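You operate a simulated robot arm through the tools that you are given. There is no shell and no other tool.

You are at the controls of a simulated robot arm. One attempt, no reset.

TASK
Bleed the short yellow cylinder into the jar, dial at about 20 bar, till the bubbles stop.
Fine: white-rimmed jar under the cream tube, open the green knob before starting; shut it while clear oil still runs, then stop the pump; no spills. Set down upright: white-rimmed jar.
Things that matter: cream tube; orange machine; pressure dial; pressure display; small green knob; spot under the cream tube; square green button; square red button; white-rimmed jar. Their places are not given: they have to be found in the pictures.

Only the result counts: the job must be done as asked and must still hold three seconds after the hand-in. Knocking over, shifting, dropping, spilling or breaking anything else fails it.

THE ROBOT
A 7-joint arm with a two-finger parallel gripper, fixed in place. Base frame: the origin is at the foot of the arm, x ahead of it, y to its left, z up. Units: m, degrees, N and s.
Its first joint turns from -166.0 to 166.0 degrees. Payload 4.4 kg.
The tool frame sits at the grasp point between the pads (the TCP): z along the fingers, y along the line on which they close. The tips reach 0.023 m beyond it. The gripper opens to 0.094 m. The fingers are 0.038 m wide and 0.01 m thick; the gripper's body (0.054 by 0.096 m) begins 0.039 m behind the TCP.
Orientation is that of the tool frame in the base frame, as a unit quaternion [w, x, y, z]. With the fingers straight down and closing along the base's y, the tool's x points along the base's -x, its y along +y and its z along -z.

THE INTERFACE
- The arm moves only by the tool servo_tool. Its argument "plan" is text: rows parted by semicolons, each of 7 numbers parted by spaces: the turn, a rotation vector about the tool's x, y, z in degrees, then the shift along the tool's x, y, z in cm, then the finger opening in cm, from 0 to 9.4. In form: ax ay az tx ty tz hand; .... A call has 1 to 20 rows; each row is the pose to reach, as a shift and turn from the pose commanded when the call began, along the tool's axes at that moment. A row lasts 0.2 s, in which the tool goes at most 0.05 m and 8.6 degrees; a call with a longer step from one row to the next is refused whole, and so is a gripper value outside its range. A pose out of reach is approached as far as the arm can. The call stops where the force on the tool passes 40 N (or 10 N more than at its start, if that is more) or the arm is blocked; 0.2 s more then pass. Each finger travels about 0.072 m/s and halts on what it meets, pressing with about 42 N; the grip force reading is that of the motor and also rises with nothing between the fingers. The clock runs only during rows and for 0.2 s after the last one: add rows that repeat a pose to give the fingers time. It gives the time, the measured TCP pose, the force on the tool (base axes), the opening and the grip force at its end, in the units of the frame above (readings bear some noise), with the torque about the TCP (base axes, N m) and any sound that the robot's microphone picked up.
- Cameras (640 x 400 px; columns grow to the right, rows downward): "scene" is fixed at [0.3967, 0.5043, 1.4973]; the picture's right is [-0.38, -0.92, 0.00], its down [-0.79, 0.33, -0.52] and it looks along [0.48, -0.20, -0.85] (base axes); focal length 369 px, centre (320, 200). "wrist" rides on the gripper at [0.086, 0.016, -0.074] in the tool frame; the picture's right is [-0.18, 0.98, 0.00], its down [-0.58, -0.11, -0.81] and it looks along [-0.79, -0.15, 0.59] (tool axes); focal length 243 px, centre (320, 200).
- get_image(camera): a new picture of that camera. No time passes.
- probe_pixels(camera, pixels): there is no depth. For up to 12 entries [column, row, z] of the newest picture of that camera ("zoom" is the newest enlarged one), the place [x, y] in the base frame at which the ray of that pixel passes the height z, good to about 0.002 m, but the place of the scene camera against the robot may be out by one fixed shift of up to 0.018 m in any direction. No time passes.
- enlarge(camera, box): a new picture of the part [left, top, right, bottom] of that camera's present view, enlarged. No time passes.
- job_done(): hands the job in; it is judged then, once.

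Unless the task says otherwise, let go and move clear before handing in.

The tools are called as a command line: name --argument value ..., lists and objects as JSON in quotes. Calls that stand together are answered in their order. servo_tool: Moves the arm, as the interface text tells. Its arguments: {"type":"object","properties":{"plan":{"type":"string"}},"required":["plan"]} The other tools are called the same way: get_image (camera) takes a picture; probe_pixels (camera, pixels) gives the place at which the rays of pixels pass given heights; enlarge (camera, box) takes an enlarged picture of a part of a camera's view; job_done () hands the job in.

At the start:

```text
time_s: 0.0
tcp_pos: [0.7251, 0.1363, 1.0521]
tcp_rot: [0.0, 0.0, 1.0, -0.001]
wrist_force: [-0.3, 0.8, 0.3]
moment: [0.03, -0.01, 0.02]
gripper_width: 0.0941
finger_force: 0.1
```

scene: 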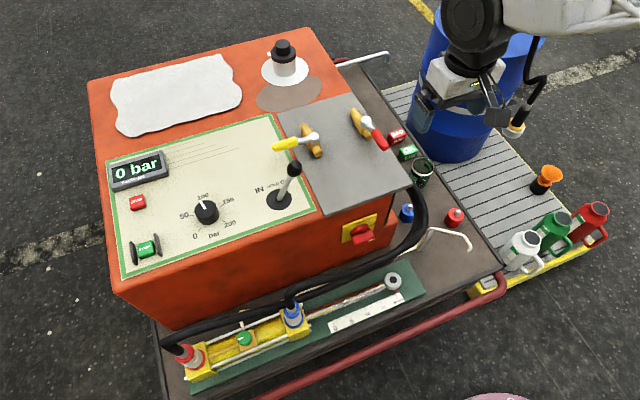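
wrist: 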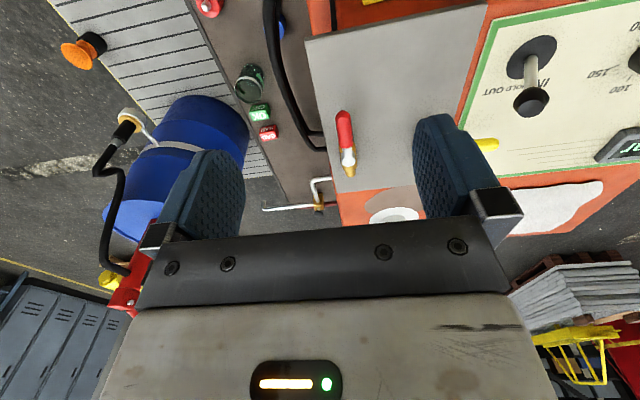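

The scene shows an orange machine with a dial near (206,211), display near (138,168), and red and green buttons in two places. There is a cylinder with a green knob near (244,338) and jars near (525,250). I'll enlarge these areas before moving.

enlarge --camera "scene" --box '[100, 130, 340, 280]'

enlarge --camera "scene" --box '[150, 240, 430, 400]'

enlarge --camera "scene" --box '[370, 100, 640, 300]'

enlarge --camera "scene" --box '[330, 110, 510, 260]'

```text
2.67 times, centred on (220, 205) of scene
```

zoom: 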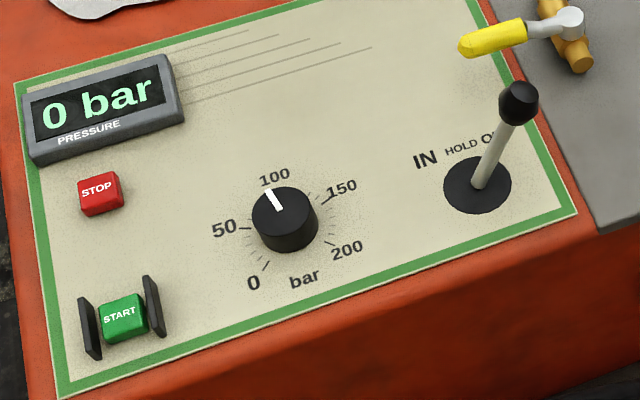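

```text
2.29 times, centred on (290, 320) of scene
```

zoom: 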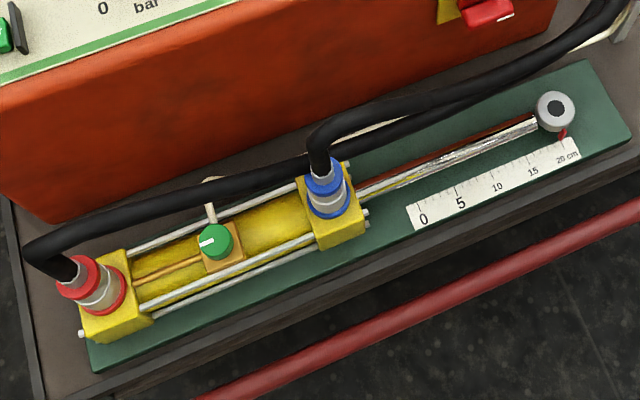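

```text
2.00 times, centred on (505, 200) of scene
```

zoom: 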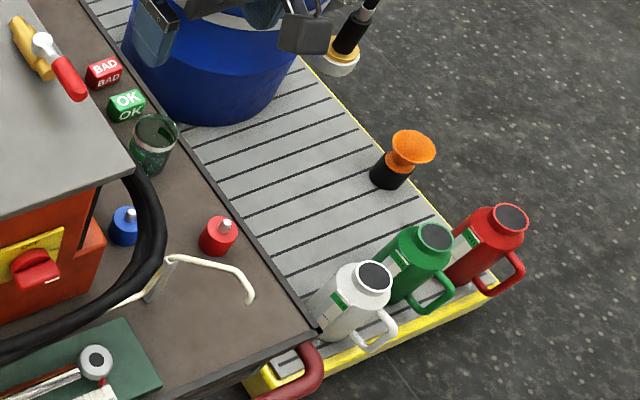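

```text
2.67 times, centred on (420, 185) of scene
```

zoom: 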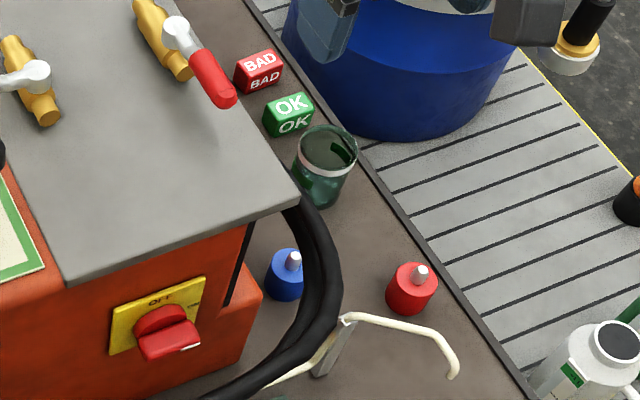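

I need heights, so I'll compare features visible in both cameras: the OK and BAD blocks, the jar, the lever and the red handle tip. I'll probe each at two heights.

probe_pixels --camera "scene" --pixels '[[407, 152, 0.5], [407, 152, 0.9], [422, 165, 0.5], [422, 165, 0.9], [295, 168, 0.5], [295, 168, 0.9], [408, 188, 0.5], [408, 188, 0.9], [470, 248, 0.5], [470, 248, 0.9], [206, 211, 0.5], [206, 211, 0.9]]'

probe_pixels --camera "wrist" --pixels '[[260, 112, 0.5], [260, 112, 0.9], [250, 78, 0.5], [250, 78, 0.9], [530, 102, 0.5], [530, 102, 0.9], [306, 38, 0.5], [306, 38, 0.9]]'

enlarge --camera "wrist" --box '[180, 0, 500, 200]'

```text
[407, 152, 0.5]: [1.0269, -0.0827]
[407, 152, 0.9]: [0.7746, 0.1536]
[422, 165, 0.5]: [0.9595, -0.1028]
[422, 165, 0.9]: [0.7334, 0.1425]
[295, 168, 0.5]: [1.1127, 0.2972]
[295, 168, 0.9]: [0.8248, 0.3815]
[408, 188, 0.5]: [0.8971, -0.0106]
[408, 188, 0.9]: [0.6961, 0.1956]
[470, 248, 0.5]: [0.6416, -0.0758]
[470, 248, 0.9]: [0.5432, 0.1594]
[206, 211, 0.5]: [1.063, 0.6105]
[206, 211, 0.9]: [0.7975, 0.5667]
```

```text
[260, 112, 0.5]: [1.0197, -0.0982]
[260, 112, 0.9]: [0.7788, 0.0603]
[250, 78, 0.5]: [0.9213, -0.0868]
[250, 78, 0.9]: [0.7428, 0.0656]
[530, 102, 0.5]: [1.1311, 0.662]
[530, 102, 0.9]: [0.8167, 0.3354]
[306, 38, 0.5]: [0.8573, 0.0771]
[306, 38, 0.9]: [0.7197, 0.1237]
```

```text
2.00 times, centred on (340, 100) of wrist
```

zoom: 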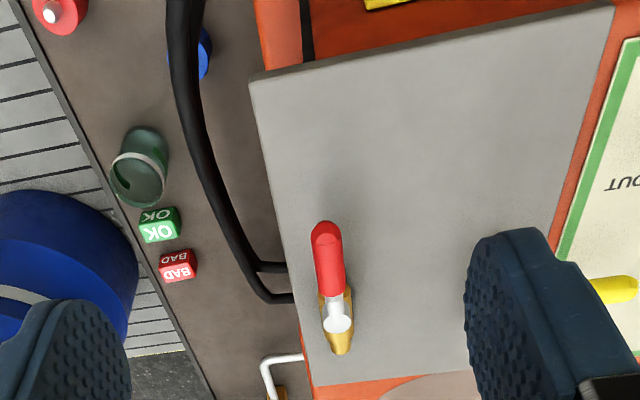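

The lever top triangulates to about z=0.855, so the machine top is near 0.75–0.8. I'll move the wrist camera above the panel at a safe height for accurate views.

servo_tool --plan "0 0 0 2 4 0 9.4; 0 0 0 4 8 0 9.4; 0 0 0 6 12 0 9.4; 0 0 0 8 16 0 9.4; 0 0 0 10 20 0 9.4; 0 0 0 12 24 0 9.4; 0 0 0 14 28 0 9.4; 0 0 0 16 32 0 9.4; 0 0 0 18 36 0 9.4; 0 0 0 18 40 0 9.4; 0 0 0 18 40 0 9.4"

get_image --camera "wrist"

get_image --camera "scene"

```text
time_s: 2.4
tcp_pos: [0.5479, 0.535, 1.0514]
tcp_rot: [0.0, 0.001, 1.0, 0.0]
wrist_force: [0.4, -0.4, -0.6]
moment: [0.01, 0.03, 0.01]
gripper_width: 0.0941
finger_force: 0.1
```

```text
taken
```

wrist: 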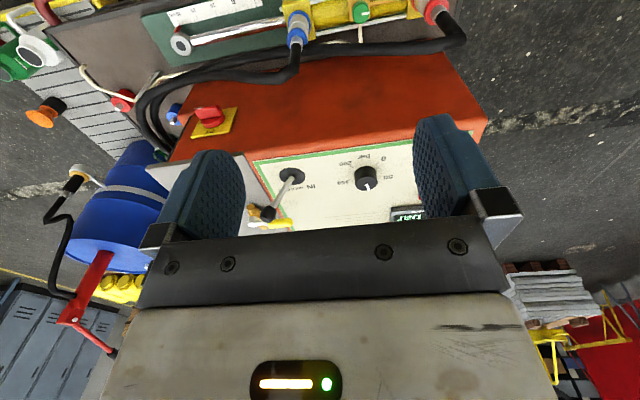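

```text
taken
```

scene: 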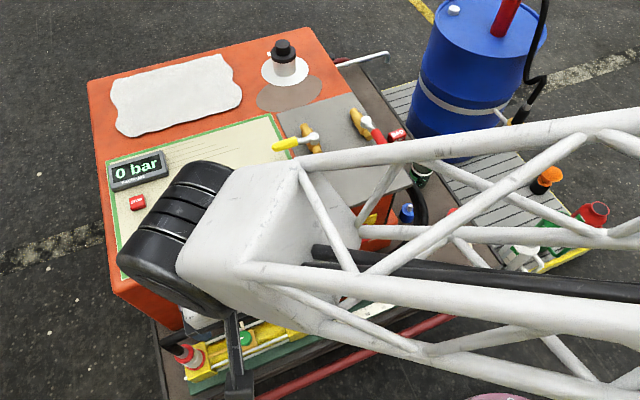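

The wrist view now shows the dial near (365,178), the cylinder with its green knob near (361,11), and the cream tube on the left near (90,80). I'll enlarge those areas to get pixel coordinates.

enlarge --camera "wrist" --box '[240, 120, 440, 245]'

enlarge --camera "wrist" --box '[0, 0, 240, 150]'

enlarge --camera "wrist" --box '[270, 0, 470, 125]'

probe_pixels --camera "wrist" --pixels '[[265, 213, 0.7], [265, 213, 0.9], [361, 10, 0.4], [361, 10, 0.6], [366, 172, 0.7], [366, 172, 0.9]]'

```text
3.20 times, centred on (340, 182) of wrist
```

zoom: 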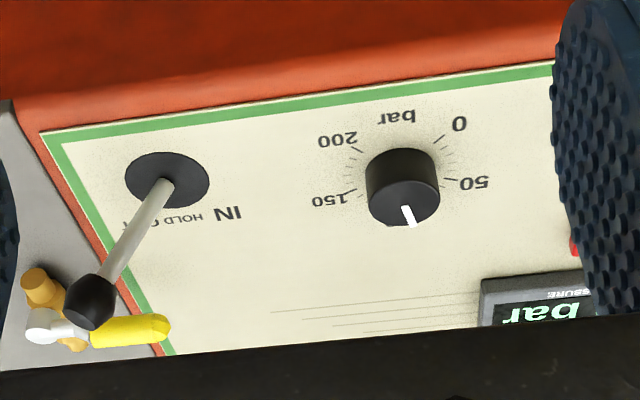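

```text
2.67 times, centred on (120, 75) of wrist
```

zoom: 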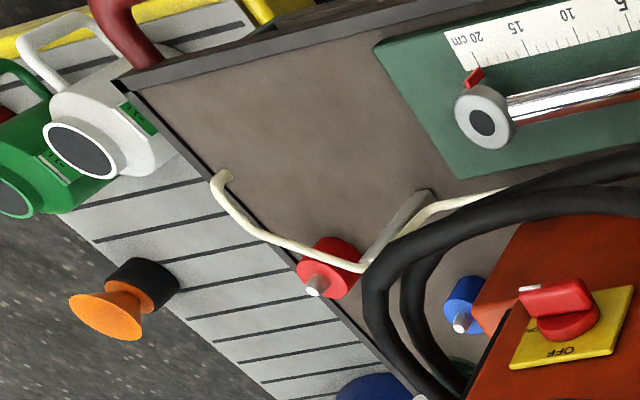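

```text
3.20 times, centred on (370, 62) of wrist
```

zoom: 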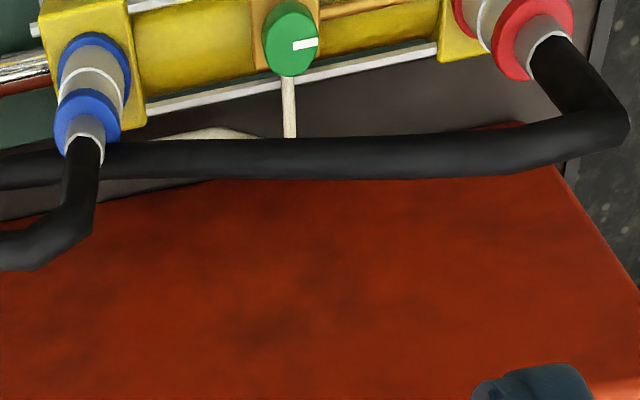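

```text
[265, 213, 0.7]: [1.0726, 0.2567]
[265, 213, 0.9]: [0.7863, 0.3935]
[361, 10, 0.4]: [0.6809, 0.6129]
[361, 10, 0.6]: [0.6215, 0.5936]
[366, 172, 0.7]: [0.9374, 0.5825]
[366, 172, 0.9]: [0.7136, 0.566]
```

Triangulating the lever knob gives (0.845, 0.367, 0.861), with a scene-camera shift of about (+0.008, +0.006). Next I'll tilt the tool so the wrist camera looks more steeply down on the panel and cylinder.

servo_tool --plan "0 7 0 -2 0 -1 9.4; 0 14 0 -4 0 -2 9.4; 0 21 0 -6 0 -3 9.4; 0 28 0 -8 0 -4 9.4; 0 30 0 -9 0 -5 9.4; 0 30 0 -9 0 -5 9.4"

get_image --camera "wrist"

enlarge --camera "wrist" --box '[220, 0, 540, 200]'

enlarge --camera "wrist" --box '[0, 0, 240, 150]'

```text
time_s: 3.8
tcp_pos: [0.6368, 0.5356, 1.1]
tcp_rot: [-0.259, 0.001, 0.966, 0.001]
wrist_force: [0.1, -0.4, 0.3]
moment: [-0.02, 0.01, 0.0]
gripper_width: 0.0941
finger_force: 0.0
```

```text
taken
```

wrist: 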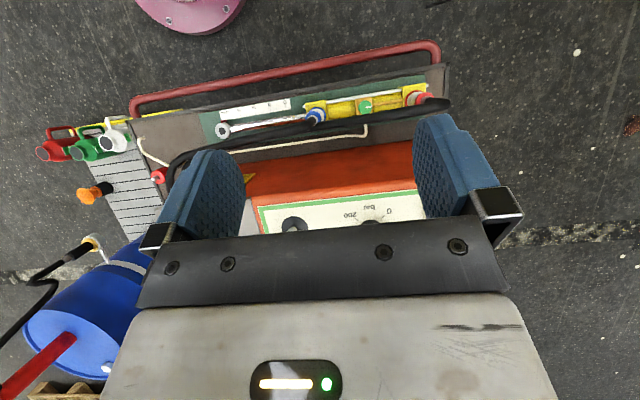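

```text
2.00 times, centred on (380, 100) of wrist
```

zoom: 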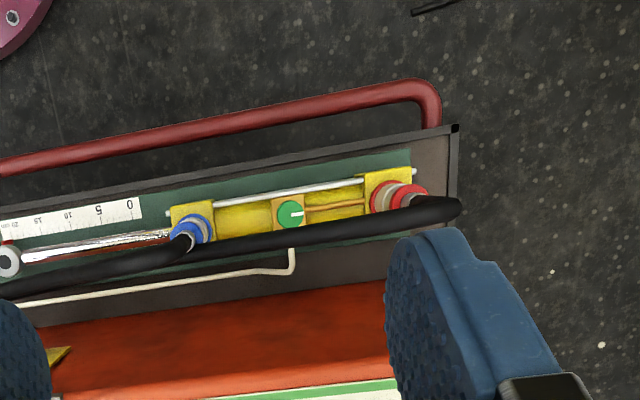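

```text
2.67 times, centred on (120, 75) of wrist
```

zoom: 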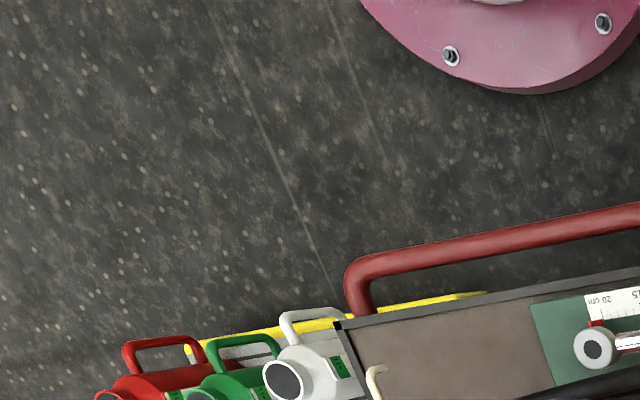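

The green knob top is at about (364,106) in this view, and I have it in an earlier view too. I'll probe it along with the panel labels and the tube tip.

probe_pixels --camera "wrist" --pixels '[[364.5, 106, 0.4], [364.5, 106, 0.6], [390, 211, 0.7], [390, 211, 0.9], [349, 215, 0.7], [349, 215, 0.9], [141, 139, 0.4], [141, 139, 0.6], [222, 130, 0.4], [222, 130, 0.6], [131, 124, 0.3], [131, 124, 0.5]]'

probe_pixels --camera "scene" --pixels '[[243.7, 337.5, 0.4], [243.7, 337.5, 0.6], [194.5, 236.5, 0.7], [194.5, 236.5, 0.9], [230, 224, 0.7], [230, 224, 0.9], [469.5, 246.5, 0.4], [469.5, 246.5, 0.6], [138, 202, 0.7], [138, 202, 0.9], [147, 249, 0.7], [147, 249, 0.9]]'

```text
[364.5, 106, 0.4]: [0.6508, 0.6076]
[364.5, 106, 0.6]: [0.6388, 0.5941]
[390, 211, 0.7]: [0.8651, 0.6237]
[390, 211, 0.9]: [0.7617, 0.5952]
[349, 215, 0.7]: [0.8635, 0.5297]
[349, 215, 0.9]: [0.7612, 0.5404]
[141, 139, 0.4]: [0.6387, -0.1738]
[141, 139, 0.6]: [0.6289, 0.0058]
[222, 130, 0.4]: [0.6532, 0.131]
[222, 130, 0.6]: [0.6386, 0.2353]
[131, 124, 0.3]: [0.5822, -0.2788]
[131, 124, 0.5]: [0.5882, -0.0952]
```

```text
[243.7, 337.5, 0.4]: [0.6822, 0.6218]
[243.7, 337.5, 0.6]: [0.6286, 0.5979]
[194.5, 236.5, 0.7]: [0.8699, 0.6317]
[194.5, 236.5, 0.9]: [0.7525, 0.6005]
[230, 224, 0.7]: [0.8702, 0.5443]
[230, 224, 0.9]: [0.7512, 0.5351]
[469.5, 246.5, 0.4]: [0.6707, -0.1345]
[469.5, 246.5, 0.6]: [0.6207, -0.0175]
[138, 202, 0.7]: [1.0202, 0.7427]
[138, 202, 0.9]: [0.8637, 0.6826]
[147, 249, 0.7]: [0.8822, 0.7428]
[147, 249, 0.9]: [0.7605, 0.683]
```

Green knob is about (0.643, 0.599, 0.527). The panel seems to be near z≈0.75, which puts STOP far out, so I need better triangulation there. I'll move toward y≈0.7 untilted and look.

servo_tool --plan "0 -7 0 0 4 0 9.4; 0 -14 0 0 8 0 9.4; 0 -21 0 0 12 0 9.4; 0 -28 0 0 16 0 9.4; 0 -30 0 0 18 0 9.4; 0 -30 0 0 18 0 9.4; 0 -30 0 0 18 0 9.4"

get_image --camera "wrist"

enlarge --camera "wrist" --box '[230, 80, 430, 235]'

```text
time_s: 5.4
tcp_pos: [0.6371, 0.7154, 1.1031]
tcp_rot: [-0.001, 0.0, 1.0, -0.001]
wrist_force: [-0.5, -0.3, 0.0]
moment: [0.02, -0.02, 0.0]
gripper_width: 0.0942
finger_force: 0.0
```

```text
taken
```

wrist: 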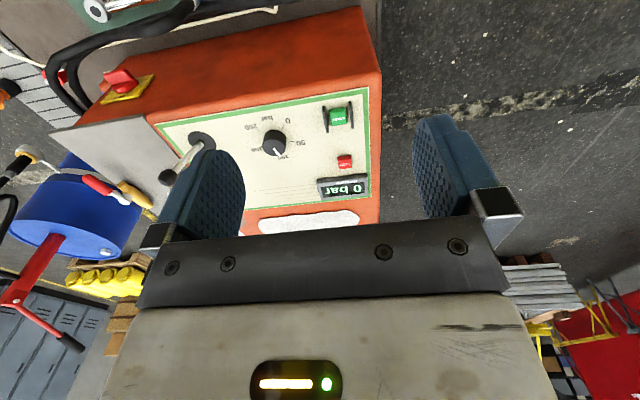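

```text
2.58 times, centred on (330, 158) of wrist
```

zoom: 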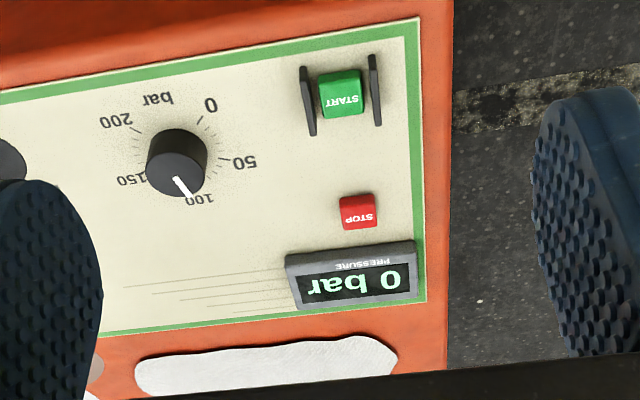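

This view shows START at (338,119), STOP at (345,163), the dial at (275,146) and the panel corners at (368,87) and (371,197). I'll probe these in both cameras to intersect the rays.

probe_pixels --camera "wrist" --pixels '[[287.4, 120.4, 0.7], [287.4, 120.4, 0.9], [338.5, 119.2, 0.7], [338.5, 119.2, 0.9], [344.7, 163, 0.7], [344.7, 163, 0.9], [275, 146.4, 0.7], [275, 146.4, 0.9], [368, 87.5, 0.7], [368, 87.5, 0.9], [370.7, 197.5, 0.7], [370.7, 197.5, 0.9]]'

probe_pixels --camera "scene" --pixels '[[194.5, 236.5, 0.7], [194.5, 236.5, 0.9], [145.9, 247.5, 0.7], [145.9, 247.5, 0.9], [136.5, 200.5, 0.7], [136.5, 200.5, 0.9], [206.1, 211.7, 0.7], [206.1, 211.7, 0.9], [123.3, 279.2, 0.7], [123.3, 279.2, 0.9], [105.6, 160.8, 0.7], [105.6, 160.8, 0.9]]'

```text
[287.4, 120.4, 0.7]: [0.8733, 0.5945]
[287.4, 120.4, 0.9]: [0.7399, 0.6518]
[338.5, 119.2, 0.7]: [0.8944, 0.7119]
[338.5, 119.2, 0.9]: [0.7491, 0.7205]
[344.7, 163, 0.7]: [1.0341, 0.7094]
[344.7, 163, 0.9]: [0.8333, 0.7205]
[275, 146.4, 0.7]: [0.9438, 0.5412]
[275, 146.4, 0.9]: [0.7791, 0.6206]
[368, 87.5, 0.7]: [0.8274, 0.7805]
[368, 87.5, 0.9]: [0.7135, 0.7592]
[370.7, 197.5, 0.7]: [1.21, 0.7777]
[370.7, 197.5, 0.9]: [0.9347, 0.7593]
```

```text
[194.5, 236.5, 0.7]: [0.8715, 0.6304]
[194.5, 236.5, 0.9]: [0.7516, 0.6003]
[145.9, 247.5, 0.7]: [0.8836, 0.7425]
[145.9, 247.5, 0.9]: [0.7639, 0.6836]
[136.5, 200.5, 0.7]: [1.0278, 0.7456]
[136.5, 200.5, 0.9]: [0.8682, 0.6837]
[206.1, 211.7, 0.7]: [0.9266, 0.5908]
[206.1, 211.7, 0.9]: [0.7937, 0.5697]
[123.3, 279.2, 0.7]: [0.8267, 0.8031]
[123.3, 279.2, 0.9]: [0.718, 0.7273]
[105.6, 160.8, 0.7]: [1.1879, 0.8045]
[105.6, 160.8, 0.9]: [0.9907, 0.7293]
```

Rays intersect at about: START (0.838, 0.715, 0.775), STOP (0.953, 0.714, 0.78), dial top (0.868, 0.576, 0.787), with the panel near z≈0.767. These are far out, so I'll test reach above the dial at z≈0.93 with the tool pointing down.

servo_tool --plan "0 0 0 -2.9 -1.7 2.1 9.4; 0 0 0 -5.8 -3.5 4.2 9.4; 0 0 0 -8.7 -5.2 6.4 9.4; 0 0 0 -11.6 -7 8.5 9.4; 0 0 0 -14.5 -8.7 10.6 9.4; 0 0 0 -17.4 -10.5 12.7 9.4; 0 0 0 -20.3 -12.2 14.8 9.4; 0 0 0 -23.1 -13.9 17 9.4; 0 0 0 -23.1 -13.9 17 9.4; 0 0 0 -23.1 -13.9 17 9.4"

get_image --camera "wrist"

get_image --camera "scene"

```text
time_s: 7.6
tcp_pos: [0.8666, 0.5771, 0.9294]
tcp_rot: [0.0, 0.0, 1.0, 0.0]
wrist_force: [-0.1, -0.2, 0.3]
moment: [0.03, -0.01, -0.02]
gripper_width: 0.094
finger_force: 0.0
```

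```text
taken
```

wrist: 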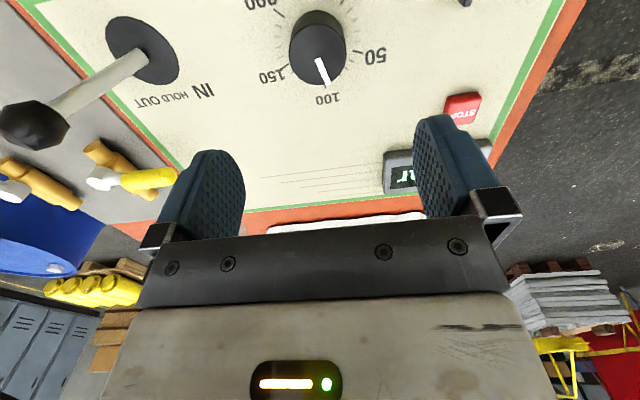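

```text
taken
```

scene: 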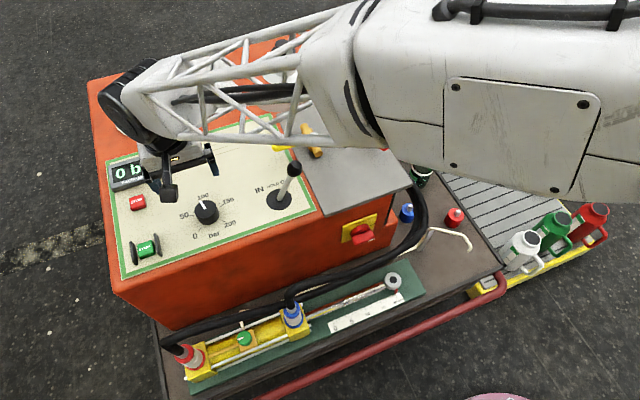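

Reach above the dial is fine. I'll enlarge the dial (319,50) and STOP (463,107) from here for precise positions.

enlarge --camera "wrist" --box '[240, 0, 400, 110]'

probe_pixels --camera "wrist" --pixels '[[323, 62, 0.77], [323, 62, 0.787], [323, 62, 0.8], [465, 105, 0.767], [465, 105, 0.783]]'

```text
3.64 times, centred on (320, 55) of wrist
```

zoom: 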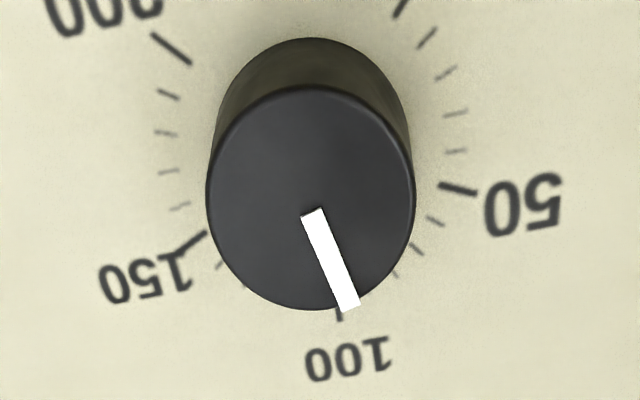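

```text
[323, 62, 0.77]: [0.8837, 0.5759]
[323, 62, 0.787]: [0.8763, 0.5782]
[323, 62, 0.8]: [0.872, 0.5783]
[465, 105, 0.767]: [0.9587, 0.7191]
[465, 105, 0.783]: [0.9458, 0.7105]
```

The knob top face centre is near (317.5,54) and the scale ticks are visible. I'll probe the tick points at panel height to get the dial's axis and its angular scale.

probe_pixels --camera "wrist" --pixels '[[279.3, 13.2, 0.767], [284.3, 66.8, 0.767], [357.6, 51.7, 0.767], [325.5, 86.6, 0.767], [317.5, 54.2, 0.787], [317.5, 54.2, 0.795], [288.9, 55, 0.79], [346.2, 53.6, 0.79], [317.5, 84.5, 0.79], [317.5, 24, 0.79], [341.5, 2, 0.767], [317.5, 10.5, 0.767]]'

```text
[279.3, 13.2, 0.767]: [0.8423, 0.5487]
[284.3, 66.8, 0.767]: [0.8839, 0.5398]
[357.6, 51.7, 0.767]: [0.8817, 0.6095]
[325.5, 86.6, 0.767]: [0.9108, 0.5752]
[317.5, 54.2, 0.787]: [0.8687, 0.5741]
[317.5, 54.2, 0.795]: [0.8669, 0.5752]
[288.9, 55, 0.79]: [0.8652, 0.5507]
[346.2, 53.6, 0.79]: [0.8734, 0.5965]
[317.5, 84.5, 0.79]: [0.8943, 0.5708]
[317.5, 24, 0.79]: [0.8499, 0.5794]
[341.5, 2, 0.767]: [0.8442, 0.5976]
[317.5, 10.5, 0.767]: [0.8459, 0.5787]
```

The dial axis is about (0.872, 0.575), the scale sweeps roughly ±140–150°, and 20 bar is around 110–115° counter-clockwise of the present 100. I'll pre-rotate the hand +56° clockwise above the dial.

servo_tool --plan "0 0 8 -0.4 -0.2 0 9.4; 0 0 16 -0.4 -0.2 0 9.4; 0 0 24 -0.4 -0.2 0 9.4; 0 0 32 -0.4 -0.2 0 9.4; 0 0 40 -0.4 -0.2 0 9.4; 0 0 48 -0.4 -0.2 0 9.4; 0 0 56 -0.4 -0.2 0 9.4; 0 0 56 -0.4 -0.2 0 9.4; 0 0 56 -0.4 -0.2 0 9.4"

get_image --camera "wrist"

get_image --camera "scene"

```text
time_s: 9.6
tcp_pos: [0.8709, 0.5743, 0.9313]
tcp_rot: [-0.001, 0.469, 0.883, 0.0]
wrist_force: [0.2, 0.1, 1.4]
moment: [0.03, -0.02, 0.03]
gripper_width: 0.094
finger_force: 0.0
```

```text
taken
```

wrist: 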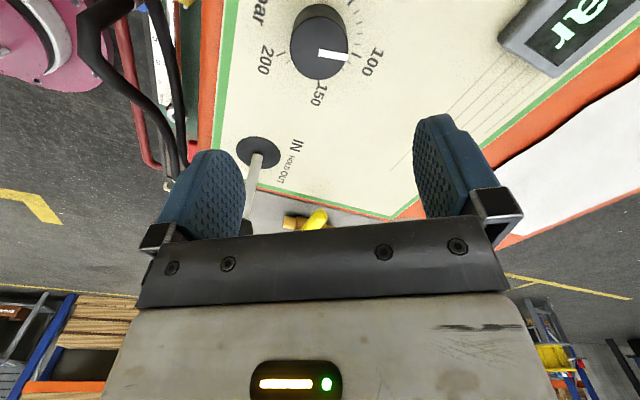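

```text
taken
```

scene: 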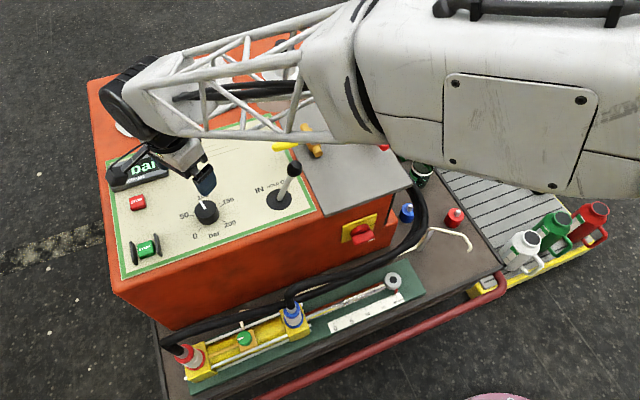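

The hand rotated fine. I'll enlarge the dial again from this new angle to refine the knob axis.

enlarge --camera "wrist" --box '[240, 0, 400, 110]'

probe_pixels --camera "wrist" --pixels '[[319.5, 48, 0.767], [319.5, 48, 0.78], [319.5, 48, 0.79]]'

```text
3.64 times, centred on (320, 55) of wrist
```

zoom: 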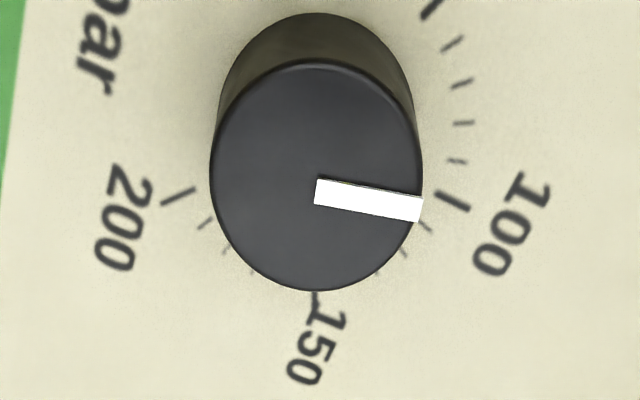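

```text
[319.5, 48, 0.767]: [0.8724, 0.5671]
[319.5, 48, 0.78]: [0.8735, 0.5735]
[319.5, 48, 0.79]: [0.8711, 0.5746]
```

Knob axis is confirmed at about (0.870, 0.5745), top z≈0.79. I'll descend to TCP z≈0.798, with tips just above the panel, and close.

servo_tool --plan "0 0 0 0 0 4 9.4; 0 0 0 0 0 8 9.4; 0 0 0 0 0 11 9.4; 0 0 0 0 0 12.5 9.4; 0 0 0 0 0 13.2 9.4; 0 0 0 0 0 13.2 9.4; 0 0 0 0 0 13.2 7; 0 0 0 0 0 13.2 4; 0 0 0 0 0 13.2 4; 0 0 0 0 0 13.2 4"

get_image --camera "wrist"

get_image --camera "scene"

```text
time_s: 11.8
tcp_pos: [0.871, 0.5739, 0.7991]
tcp_rot: [0.0, 0.47, 0.883, 0.0]
wrist_force: [-14.7, -12.4, 5.5]
moment: [-0.39, 0.39, 0.02]
gripper_width: 0.0487
finger_force: 9.3
```

```text
taken
```

wrist: 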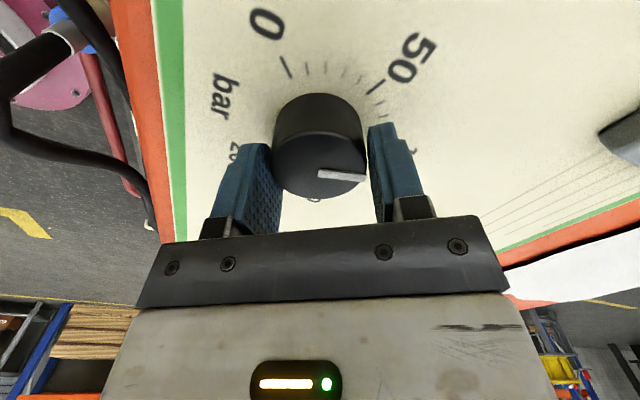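

```text
taken
```

scene: 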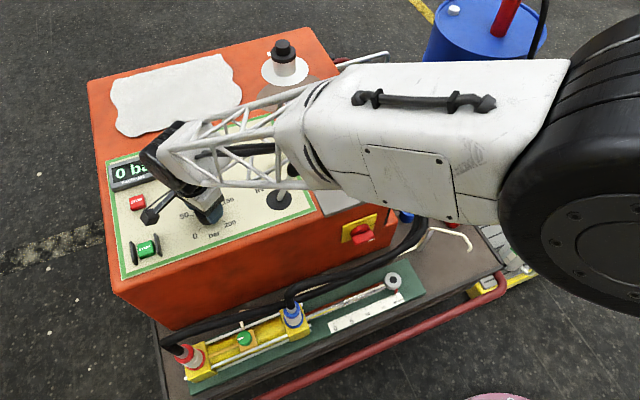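

Readings show about 19 N sideways: the left finger touches the knob and there's a slight gap on the right. I'll shift about 1 mm toward the touching side and let the grip settle.

servo_tool --plan "0 0 0 0 -0.1 0 4; 0 0 0 0 -0.12 0 4; 0 0 0 0 -0.12 0 4"

```text
time_s: 12.6
tcp_pos: [0.8699, 0.5742, 0.7992]
tcp_rot: [0.0, 0.469, 0.883, 0.0]
wrist_force: [-6.6, -11.9, 1.5]
moment: [-0.13, 0.13, 0.03]
gripper_width: 0.0469
finger_force: 45.1
```

The knob is now gripped at 0.047 m and 45 N. I'll turn it about 104° counter-clockwise.

servo_tool --plan "0 0 -8 0 0 0 4; 0 0 -16 0 0 0 4; 0 0 -24 0 0 0 4; 0 0 -32 0 0 0 4; 0 0 -40 0 0 0 4; 0 0 -48 0 0 0 4; 0 0 -56 0 0 0 4; 0 0 -64 0 0 0 4; 0 0 -72 0 0 0 4; 0 0 -80 0 0 0 4; 0 0 -88 0 0 0 4; 0 0 -96 0 0 0 4; 0 0 -104 0 0 0 4; 0 0 -104 0 0 0 4; 0 0 -104 0 0 0 4"

get_image --camera "wrist"

get_image --camera "scene"

enlarge --camera "wrist" --box '[210, 60, 430, 230]'

```text
time_s: 13.5
tcp_pos: [0.8703, 0.5754, 0.7988]
tcp_rot: [0.001, 0.248, 0.969, 0.0]
wrist_force: [9.4, 10.4, -5.9]
moment: [0.01, -0.44, -0.05]
gripper_width: 0.0469
finger_force: 45.0
stopped in row 4: the force on the tool passed its limit at 41 N (the readings are from after the stop); the commanded pose is now the measured one
```

```text
taken
```

wrist: 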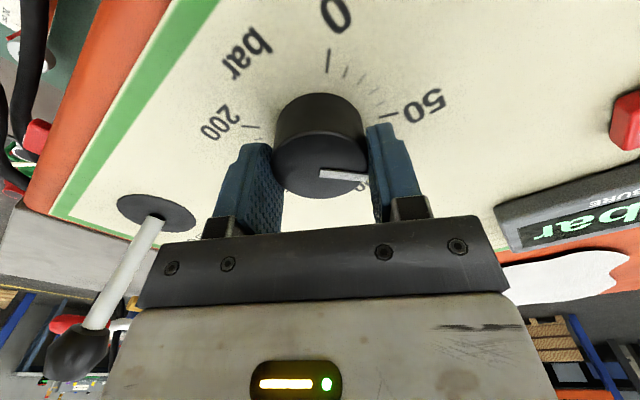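

```text
taken
```

scene: 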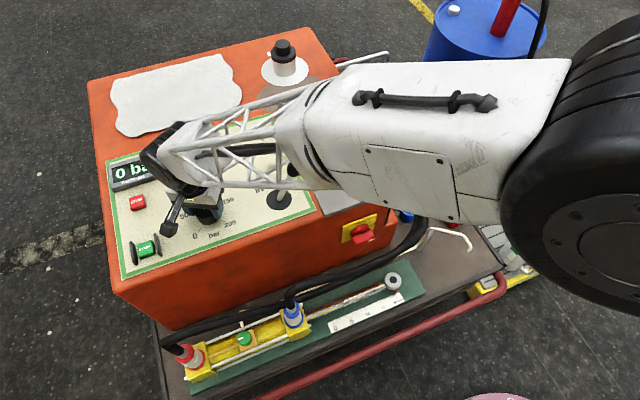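

```text
2.35 times, centred on (320, 145) of wrist
```

zoom: 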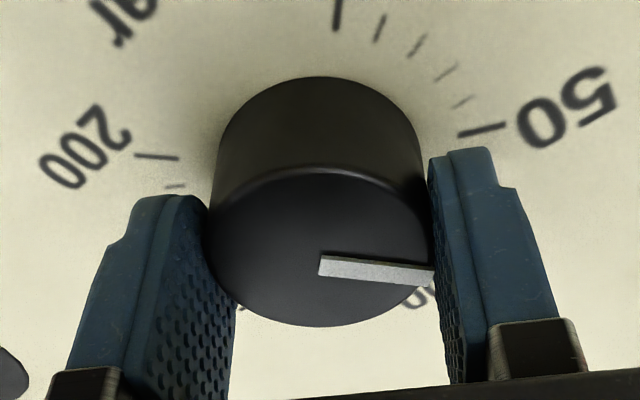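

The knob turned about 27° with the hand before side load built up, because the true axis is about 2.5 mm along the tool's +x. I'll loosen, recentre and regrip.

servo_tool --plan "0 0 0 0 0 0 6; 0 0 0 0.2 0.03 0 6; 0 0 0 0.2 0.03 0 6; 0 0 0 0.2 0.03 0 4; 0 0 0 0.2 0.03 0 4; 0 0 0 0.2 0.03 0 4"

enlarge --camera "wrist" --box '[210, 60, 430, 230]'

```text
time_s: 14.9
tcp_pos: [0.8683, 0.5759, 0.8009]
tcp_rot: [0.0, 0.248, 0.969, 0.001]
wrist_force: [-8.2, -9.7, 4.3]
moment: [-0.23, 0.21, -0.02]
gripper_width: 0.047
finger_force: 44.9
```

```text
2.35 times, centred on (320, 145) of wrist
```

zoom: 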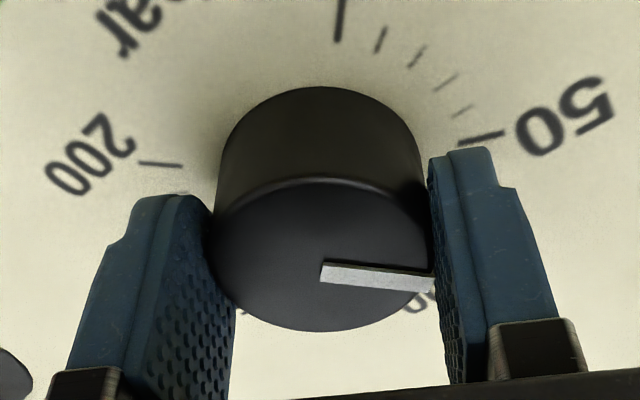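

Regripped with a small residual of about 12 N along −y. I'll turn it in smaller increments and check the force each time.

servo_tool --plan "0 0 -6 0 -0.02 0.1 4; 0 0 -12 0 -0.02 0.1 4; 0 0 -18 0 -0.02 0.1 4; 0 0 -24 0 -0.02 0.1 4; 0 0 -24 0 -0.02 0.1 4"

```text
time_s: 16.3
tcp_pos: [0.869, 0.5751, 0.8004]
tcp_rot: [0.0, 0.041, 0.999, 0.0]
wrist_force: [-9.9, -6.8, 9.0]
moment: [-0.72, 0.56, -0.03]
gripper_width: 0.047
finger_force: 44.9
stopped in row 5: the force on the tool passed its limit at 40 N (the readings are from after the stop); the commanded pose is now the measured one
```

It's at 24° more and still holding, with residual force toward (−x, −y). I'll continue with a small shift in that direction.

servo_tool --plan "0 0 -6 0.06 -0.05 -0.05 4; 0 0 -12 0.08 -0.06 -0.05 4; 0 0 -18 0.1 -0.08 -0.05 4; 0 0 -24 0.12 -0.1 -0.05 4"

enlarge --camera "wrist" --box '[210, 60, 430, 230]'

```text
time_s: 17.3
tcp_pos: [0.8686, 0.5739, 0.7995]
tcp_rot: [0.002, -0.169, 0.986, 0.0]
wrist_force: [12.0, 7.7, 7.5]
moment: [0.16, 0.3, 0.0]
gripper_width: 0.0469
finger_force: 44.7
```

```text
2.35 times, centred on (320, 145) of wrist
```

zoom: 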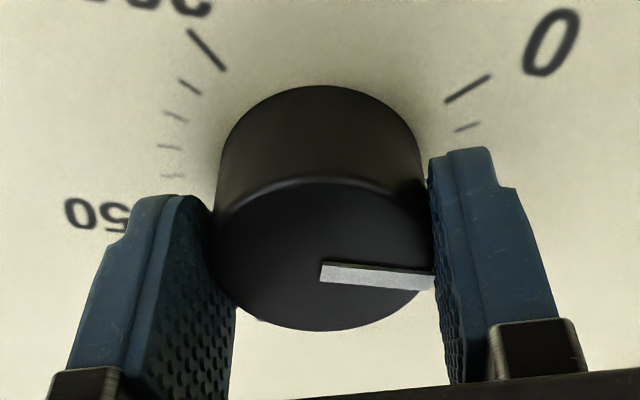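

About 75° turned so far; the "0" tick is at the upper right and the pointer still has about 30° to go. I'll continue 28° with a small correcting shift.

servo_tool --plan "0 0 -6 -0.06 0.02 0 4; 0 0 -12 -0.06 0.02 0 4; 0 0 -18 -0.06 0.02 0 4; 0 0 -24 -0.06 0.02 0 4; 0 0 -28 -0.06 0.02 0 4"

get_image --camera "wrist"

enlarge --camera "wrist" --box '[210, 60, 430, 230]'

```text
time_s: 18.6
tcp_pos: [0.8688, 0.5739, 0.7999]
tcp_rot: [0.001, -0.402, 0.916, -0.001]
wrist_force: [7.4, 2.5, -3.5]
moment: [-0.3, -0.31, -0.04]
gripper_width: 0.047
finger_force: 45.0
stopped in row 5: the force on the tool passed its limit at 41 N (the readings are from after the stop); the commanded pose is now the measured one
```

```text
taken
```

wrist: 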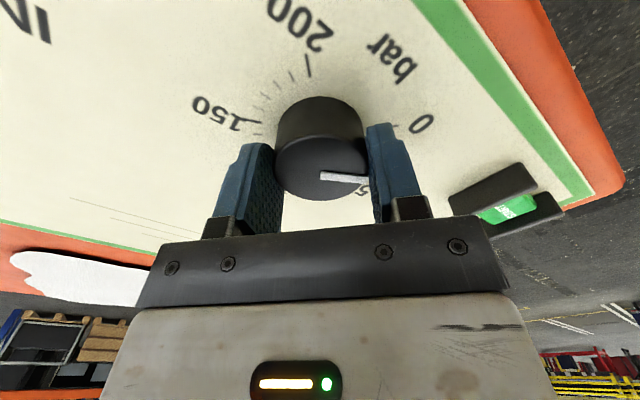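

```text
2.35 times, centred on (320, 145) of wrist
```

zoom: 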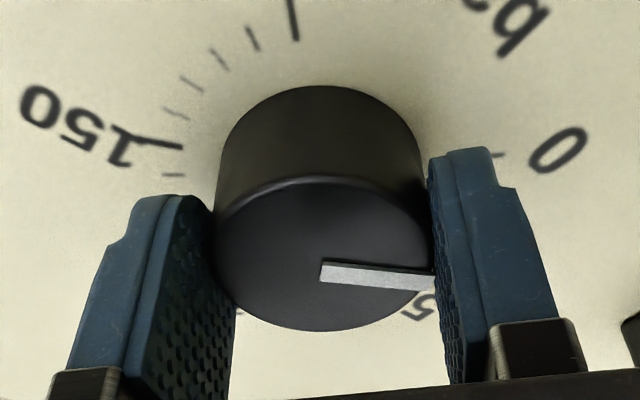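

About 103° turned in total. I'll open and rise to read the pointer against the scale.

servo_tool --plan "0 0 0 0 0 0 6; 0 0 0 0 0 0 8; 0 0 0 0 0 0 8; 0 0 0 0 0 -3 8; 0 0 0 0 0 -7 8; 0 0 0 0 0 -11 8; 0 0 0 0 0 -11 8"

get_image --camera "wrist"

enlarge --camera "wrist" --box '[240, 0, 400, 110]'

enlarge --camera "scene" --box '[160, 170, 260, 250]'

```text
time_s: 20.1
tcp_pos: [0.87, 0.5719, 0.9107]
tcp_rot: [0.002, -0.401, 0.916, 0.0]
wrist_force: [0.2, 0.0, 0.2]
moment: [0.01, 0.03, -0.02]
gripper_width: 0.0798
finger_force: 0.0
```

```text
taken
```

wrist: 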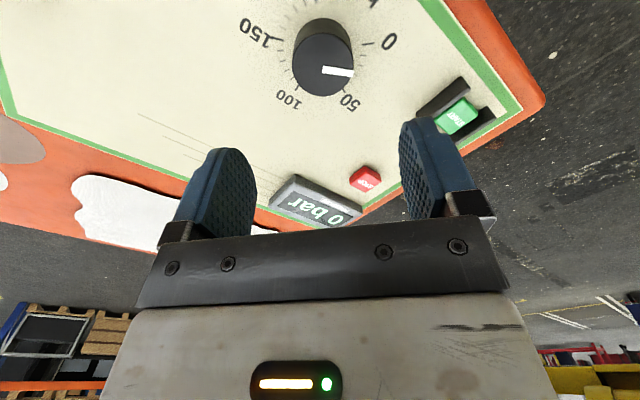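

```text
3.64 times, centred on (320, 55) of wrist
```

zoom: 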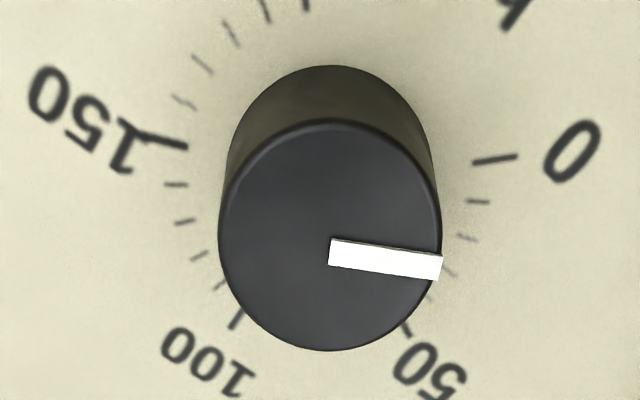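

```text
5.00 times, centred on (210, 210) of scene
```

zoom: 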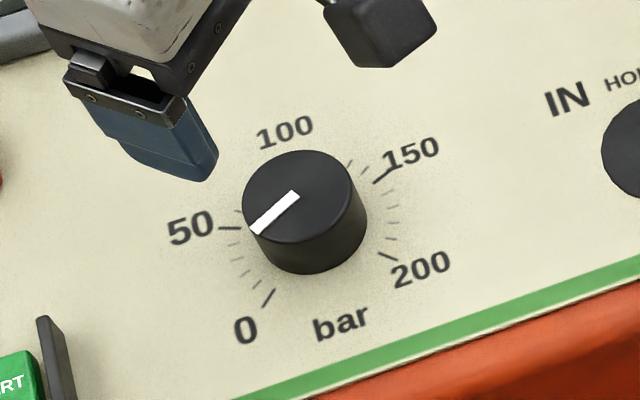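

The pointer appears to be around 25–30 in this view. I'll probe the pointer ends at knob-top height and the tick marks at panel height to compute angles properly.

probe_pixels --camera "wrist" --pixels '[[322.7, 69.3, 0.79], [353.2, 73.7, 0.79], [362, 44.3, 0.767], [374.1, 43.2, 0.767], [360.4, 55.3, 0.767], [366.4, 55.5, 0.767], [357.9, 64.9, 0.767], [363.4, 66.3, 0.767], [342.5, 88, 0.767], [345, 92.4, 0.767], [297.8, 85.2, 0.767], [270.5, 39, 0.767]]'

probe_pixels --camera "scene" --pixels '[[205, 209, 0.79], [197.1, 215.6, 0.79], [200.6, 227.5, 0.767], [198.4, 231.4, 0.767], [194.4, 215.7, 0.767], [190, 215.3, 0.767], [220.5, 206.5, 0.767], [224.5, 203.5, 0.767], [222, 220.3, 0.767], [225.5, 221.9, 0.767]]'

```text
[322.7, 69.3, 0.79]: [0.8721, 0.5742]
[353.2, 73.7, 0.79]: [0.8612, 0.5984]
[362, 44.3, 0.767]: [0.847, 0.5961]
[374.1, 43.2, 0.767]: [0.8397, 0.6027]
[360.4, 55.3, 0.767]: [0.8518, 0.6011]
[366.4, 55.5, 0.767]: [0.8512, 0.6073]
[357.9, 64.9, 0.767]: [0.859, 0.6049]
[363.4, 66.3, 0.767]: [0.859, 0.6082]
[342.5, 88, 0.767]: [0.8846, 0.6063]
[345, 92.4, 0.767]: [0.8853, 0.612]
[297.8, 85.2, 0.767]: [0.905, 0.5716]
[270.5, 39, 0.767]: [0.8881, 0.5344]
```

```text
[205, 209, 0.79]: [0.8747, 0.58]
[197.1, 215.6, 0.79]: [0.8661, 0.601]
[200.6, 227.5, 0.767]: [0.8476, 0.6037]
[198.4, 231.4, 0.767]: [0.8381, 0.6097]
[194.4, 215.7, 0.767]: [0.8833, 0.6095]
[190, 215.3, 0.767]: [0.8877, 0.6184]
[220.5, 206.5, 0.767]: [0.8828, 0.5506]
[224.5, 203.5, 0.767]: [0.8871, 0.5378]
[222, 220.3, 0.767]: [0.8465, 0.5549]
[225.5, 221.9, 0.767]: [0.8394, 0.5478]
```

The machine is aligned with base x/y. Fitting the ticks gives a 270° scale (1.35°/bar), with 20 bar at 108° and the pointer now at about 113°, i.e. roughly 16–17 bar. I'll probe the knob centre again before a small +5° correction.

probe_pixels --camera "wrist" --pixels '[[323, 64.6, 0.79], [292.8, 64.6, 0.79], [353.2, 64.6, 0.79], [323, 33, 0.79], [323, 96, 0.79]]'

```text
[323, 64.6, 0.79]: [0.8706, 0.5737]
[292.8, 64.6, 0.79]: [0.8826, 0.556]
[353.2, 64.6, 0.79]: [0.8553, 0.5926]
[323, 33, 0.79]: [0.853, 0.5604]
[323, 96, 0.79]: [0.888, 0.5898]
```

The knob centre averages (0.8698, 0.5743). I'll descend recentred, grip, turn +5° clockwise, release and rise.

servo_tool --plan "0 0 0 -0.15 0.2 0 9; 0 0 0 -0.15 0.2 4 9; 0 0 0 -0.15 0.2 8 9; 0 0 0 -0.15 0.2 10.2 9; 0 0 0 -0.15 0.2 11 9; 0 0 0 -0.15 0.2 11 7; 0 0 0 -0.15 0.2 11 4; 0 0 0 -0.15 0.2 11 4; 0 0 0 -0.15 0.2 11 4"

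enlarge --camera "wrist" --box '[210, 60, 430, 230]'

```text
time_s: 22.1
tcp_pos: [0.8678, 0.5755, 0.8003]
tcp_rot: [0.001, -0.401, 0.916, -0.001]
wrist_force: [20.1, -14.2, -5.9]
moment: [-0.13, -0.48, -0.06]
gripper_width: 0.0509
finger_force: 12.6
```

```text
2.35 times, centred on (320, 145) of wrist
```

zoom: 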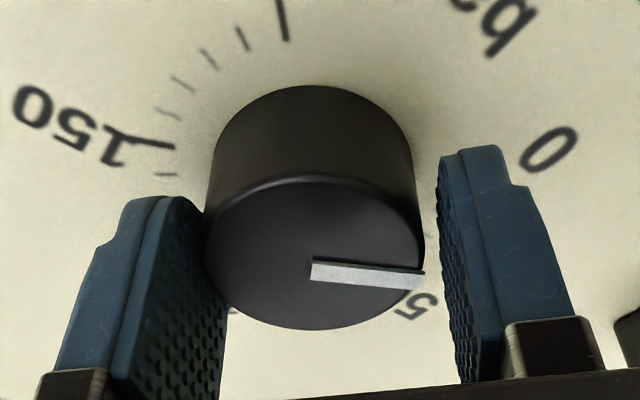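

The left finger touches first with a gap of about 4 mm on the right, so I'll shift 2 mm back along −y and let it close.

servo_tool --plan "0 0 0 0 -0.1 0 4; 0 0 0 0 -0.2 0 4; 0 0 0 0 -0.2 0 4; 0 0 0 0 -0.2 0 4"

enlarge --camera "wrist" --box '[210, 60, 430, 230]'

```text
time_s: 23.1
tcp_pos: [0.8699, 0.5744, 0.8005]
tcp_rot: [0.002, -0.401, 0.916, 0.0]
wrist_force: [11.7, -13.7, 6.9]
moment: [-0.42, -0.37, 0.06]
gripper_width: 0.0478
finger_force: 8.7
```

```text
2.35 times, centred on (320, 145) of wrist
```

zoom: 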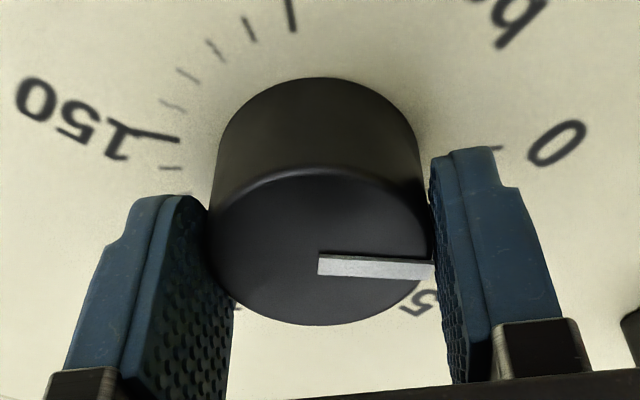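

Nearly centred, with about 1 mm left. I'll shift slightly more to finish the grip, then turn +5°.

servo_tool --plan "0 0 0 0 -0.06 0 4; 0 0 0 0 -0.07 0 4; 0 0 0 0 -0.07 0 4; 0 0 2.5 0 -0.07 0 4; 0 0 5 0 -0.07 0 4; 0 0 5 0 -0.07 0 4"

enlarge --camera "wrist" --box '[210, 60, 430, 230]'

```text
time_s: 24.6
tcp_pos: [0.8691, 0.5739, 0.8009]
tcp_rot: [0.001, -0.361, 0.933, 0.001]
wrist_force: [-9.0, 0.2, 11.7]
moment: [-0.2, 0.45, 0.0]
gripper_width: 0.0468
finger_force: 44.9
```

```text
2.35 times, centred on (320, 145) of wrist
```

zoom: 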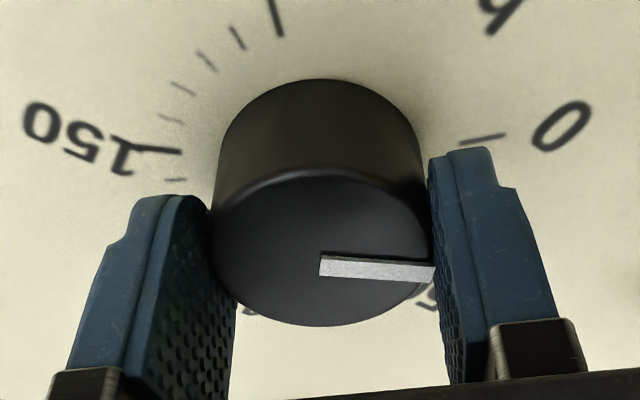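

Turned 5° clockwise. I'll release, rise and read the scale again.

servo_tool --plan "0 0 0 0 0 0 6; 0 0 0 0 0 0 8; 0 0 0 0 0 0 8; 0 0 0 0 0 -3 8; 0 0 0 0 0 -7 8; 0 0 0 0 0 -11 8; 0 0 0 0 0 -11 8"

get_image --camera "wrist"

enlarge --camera "wrist" --box '[240, 0, 400, 110]'

enlarge --camera "scene" --box '[160, 170, 260, 250]'

```text
time_s: 26.1
tcp_pos: [0.8692, 0.5734, 0.9111]
tcp_rot: [0.001, -0.361, 0.933, 0.0]
wrist_force: [-0.2, -0.5, 0.8]
moment: [0.03, -0.02, 0.01]
gripper_width: 0.0802
finger_force: 0.0
```

```text
taken
```

wrist: 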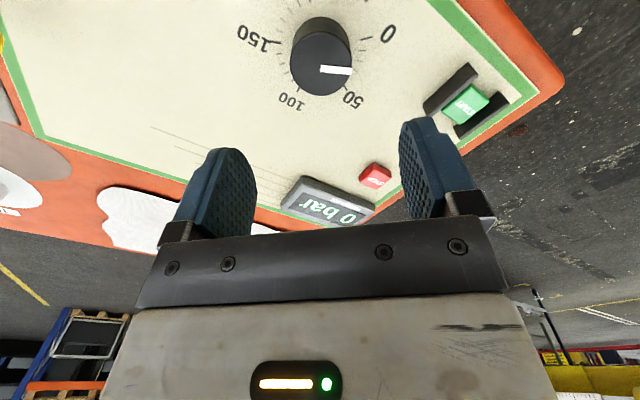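

```text
3.64 times, centred on (320, 55) of wrist
```

zoom: 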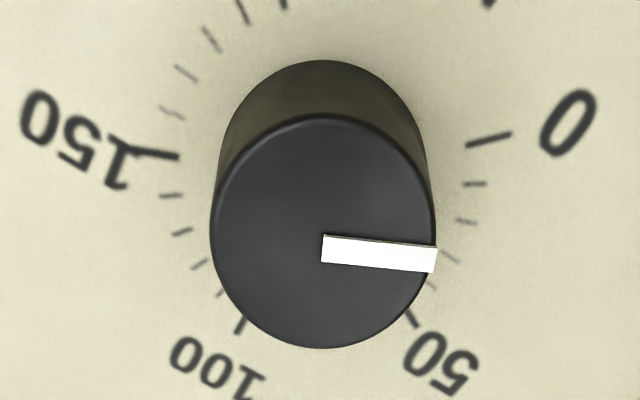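

```text
5.00 times, centred on (210, 210) of scene
```

zoom: 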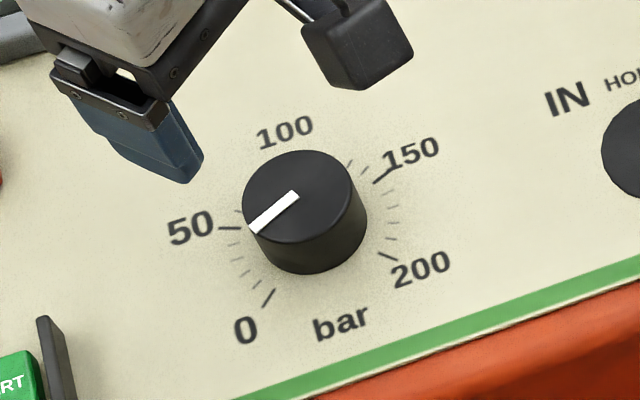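

Now I'll probe the new pointer ends and ticks to get the angle.

probe_pixels --camera "wrist" --pixels '[[320.5, 68.2, 0.79], [352.1, 71.5, 0.79], [360.3, 39.8, 0.767], [372.4, 36.8, 0.767], [359, 50.6, 0.767], [365, 50.6, 0.767], [344.5, 86.5, 0.767], [281, 97.5, 0.767], [298.2, 86.3, 0.767], [271.5, 42.2, 0.767]]'

probe_pixels --camera "scene" --pixels '[[205, 209, 0.79], [196.7, 215.8, 0.79]]'

```text
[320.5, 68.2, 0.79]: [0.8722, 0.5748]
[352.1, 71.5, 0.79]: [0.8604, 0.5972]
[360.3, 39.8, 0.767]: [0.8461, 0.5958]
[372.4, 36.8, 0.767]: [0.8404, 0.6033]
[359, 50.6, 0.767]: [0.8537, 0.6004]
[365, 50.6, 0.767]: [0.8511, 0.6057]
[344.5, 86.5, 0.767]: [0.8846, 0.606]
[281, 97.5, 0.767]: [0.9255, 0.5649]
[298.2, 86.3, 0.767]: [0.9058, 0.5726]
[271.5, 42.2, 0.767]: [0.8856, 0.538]
```

```text
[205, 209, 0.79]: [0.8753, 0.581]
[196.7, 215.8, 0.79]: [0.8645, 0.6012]
```

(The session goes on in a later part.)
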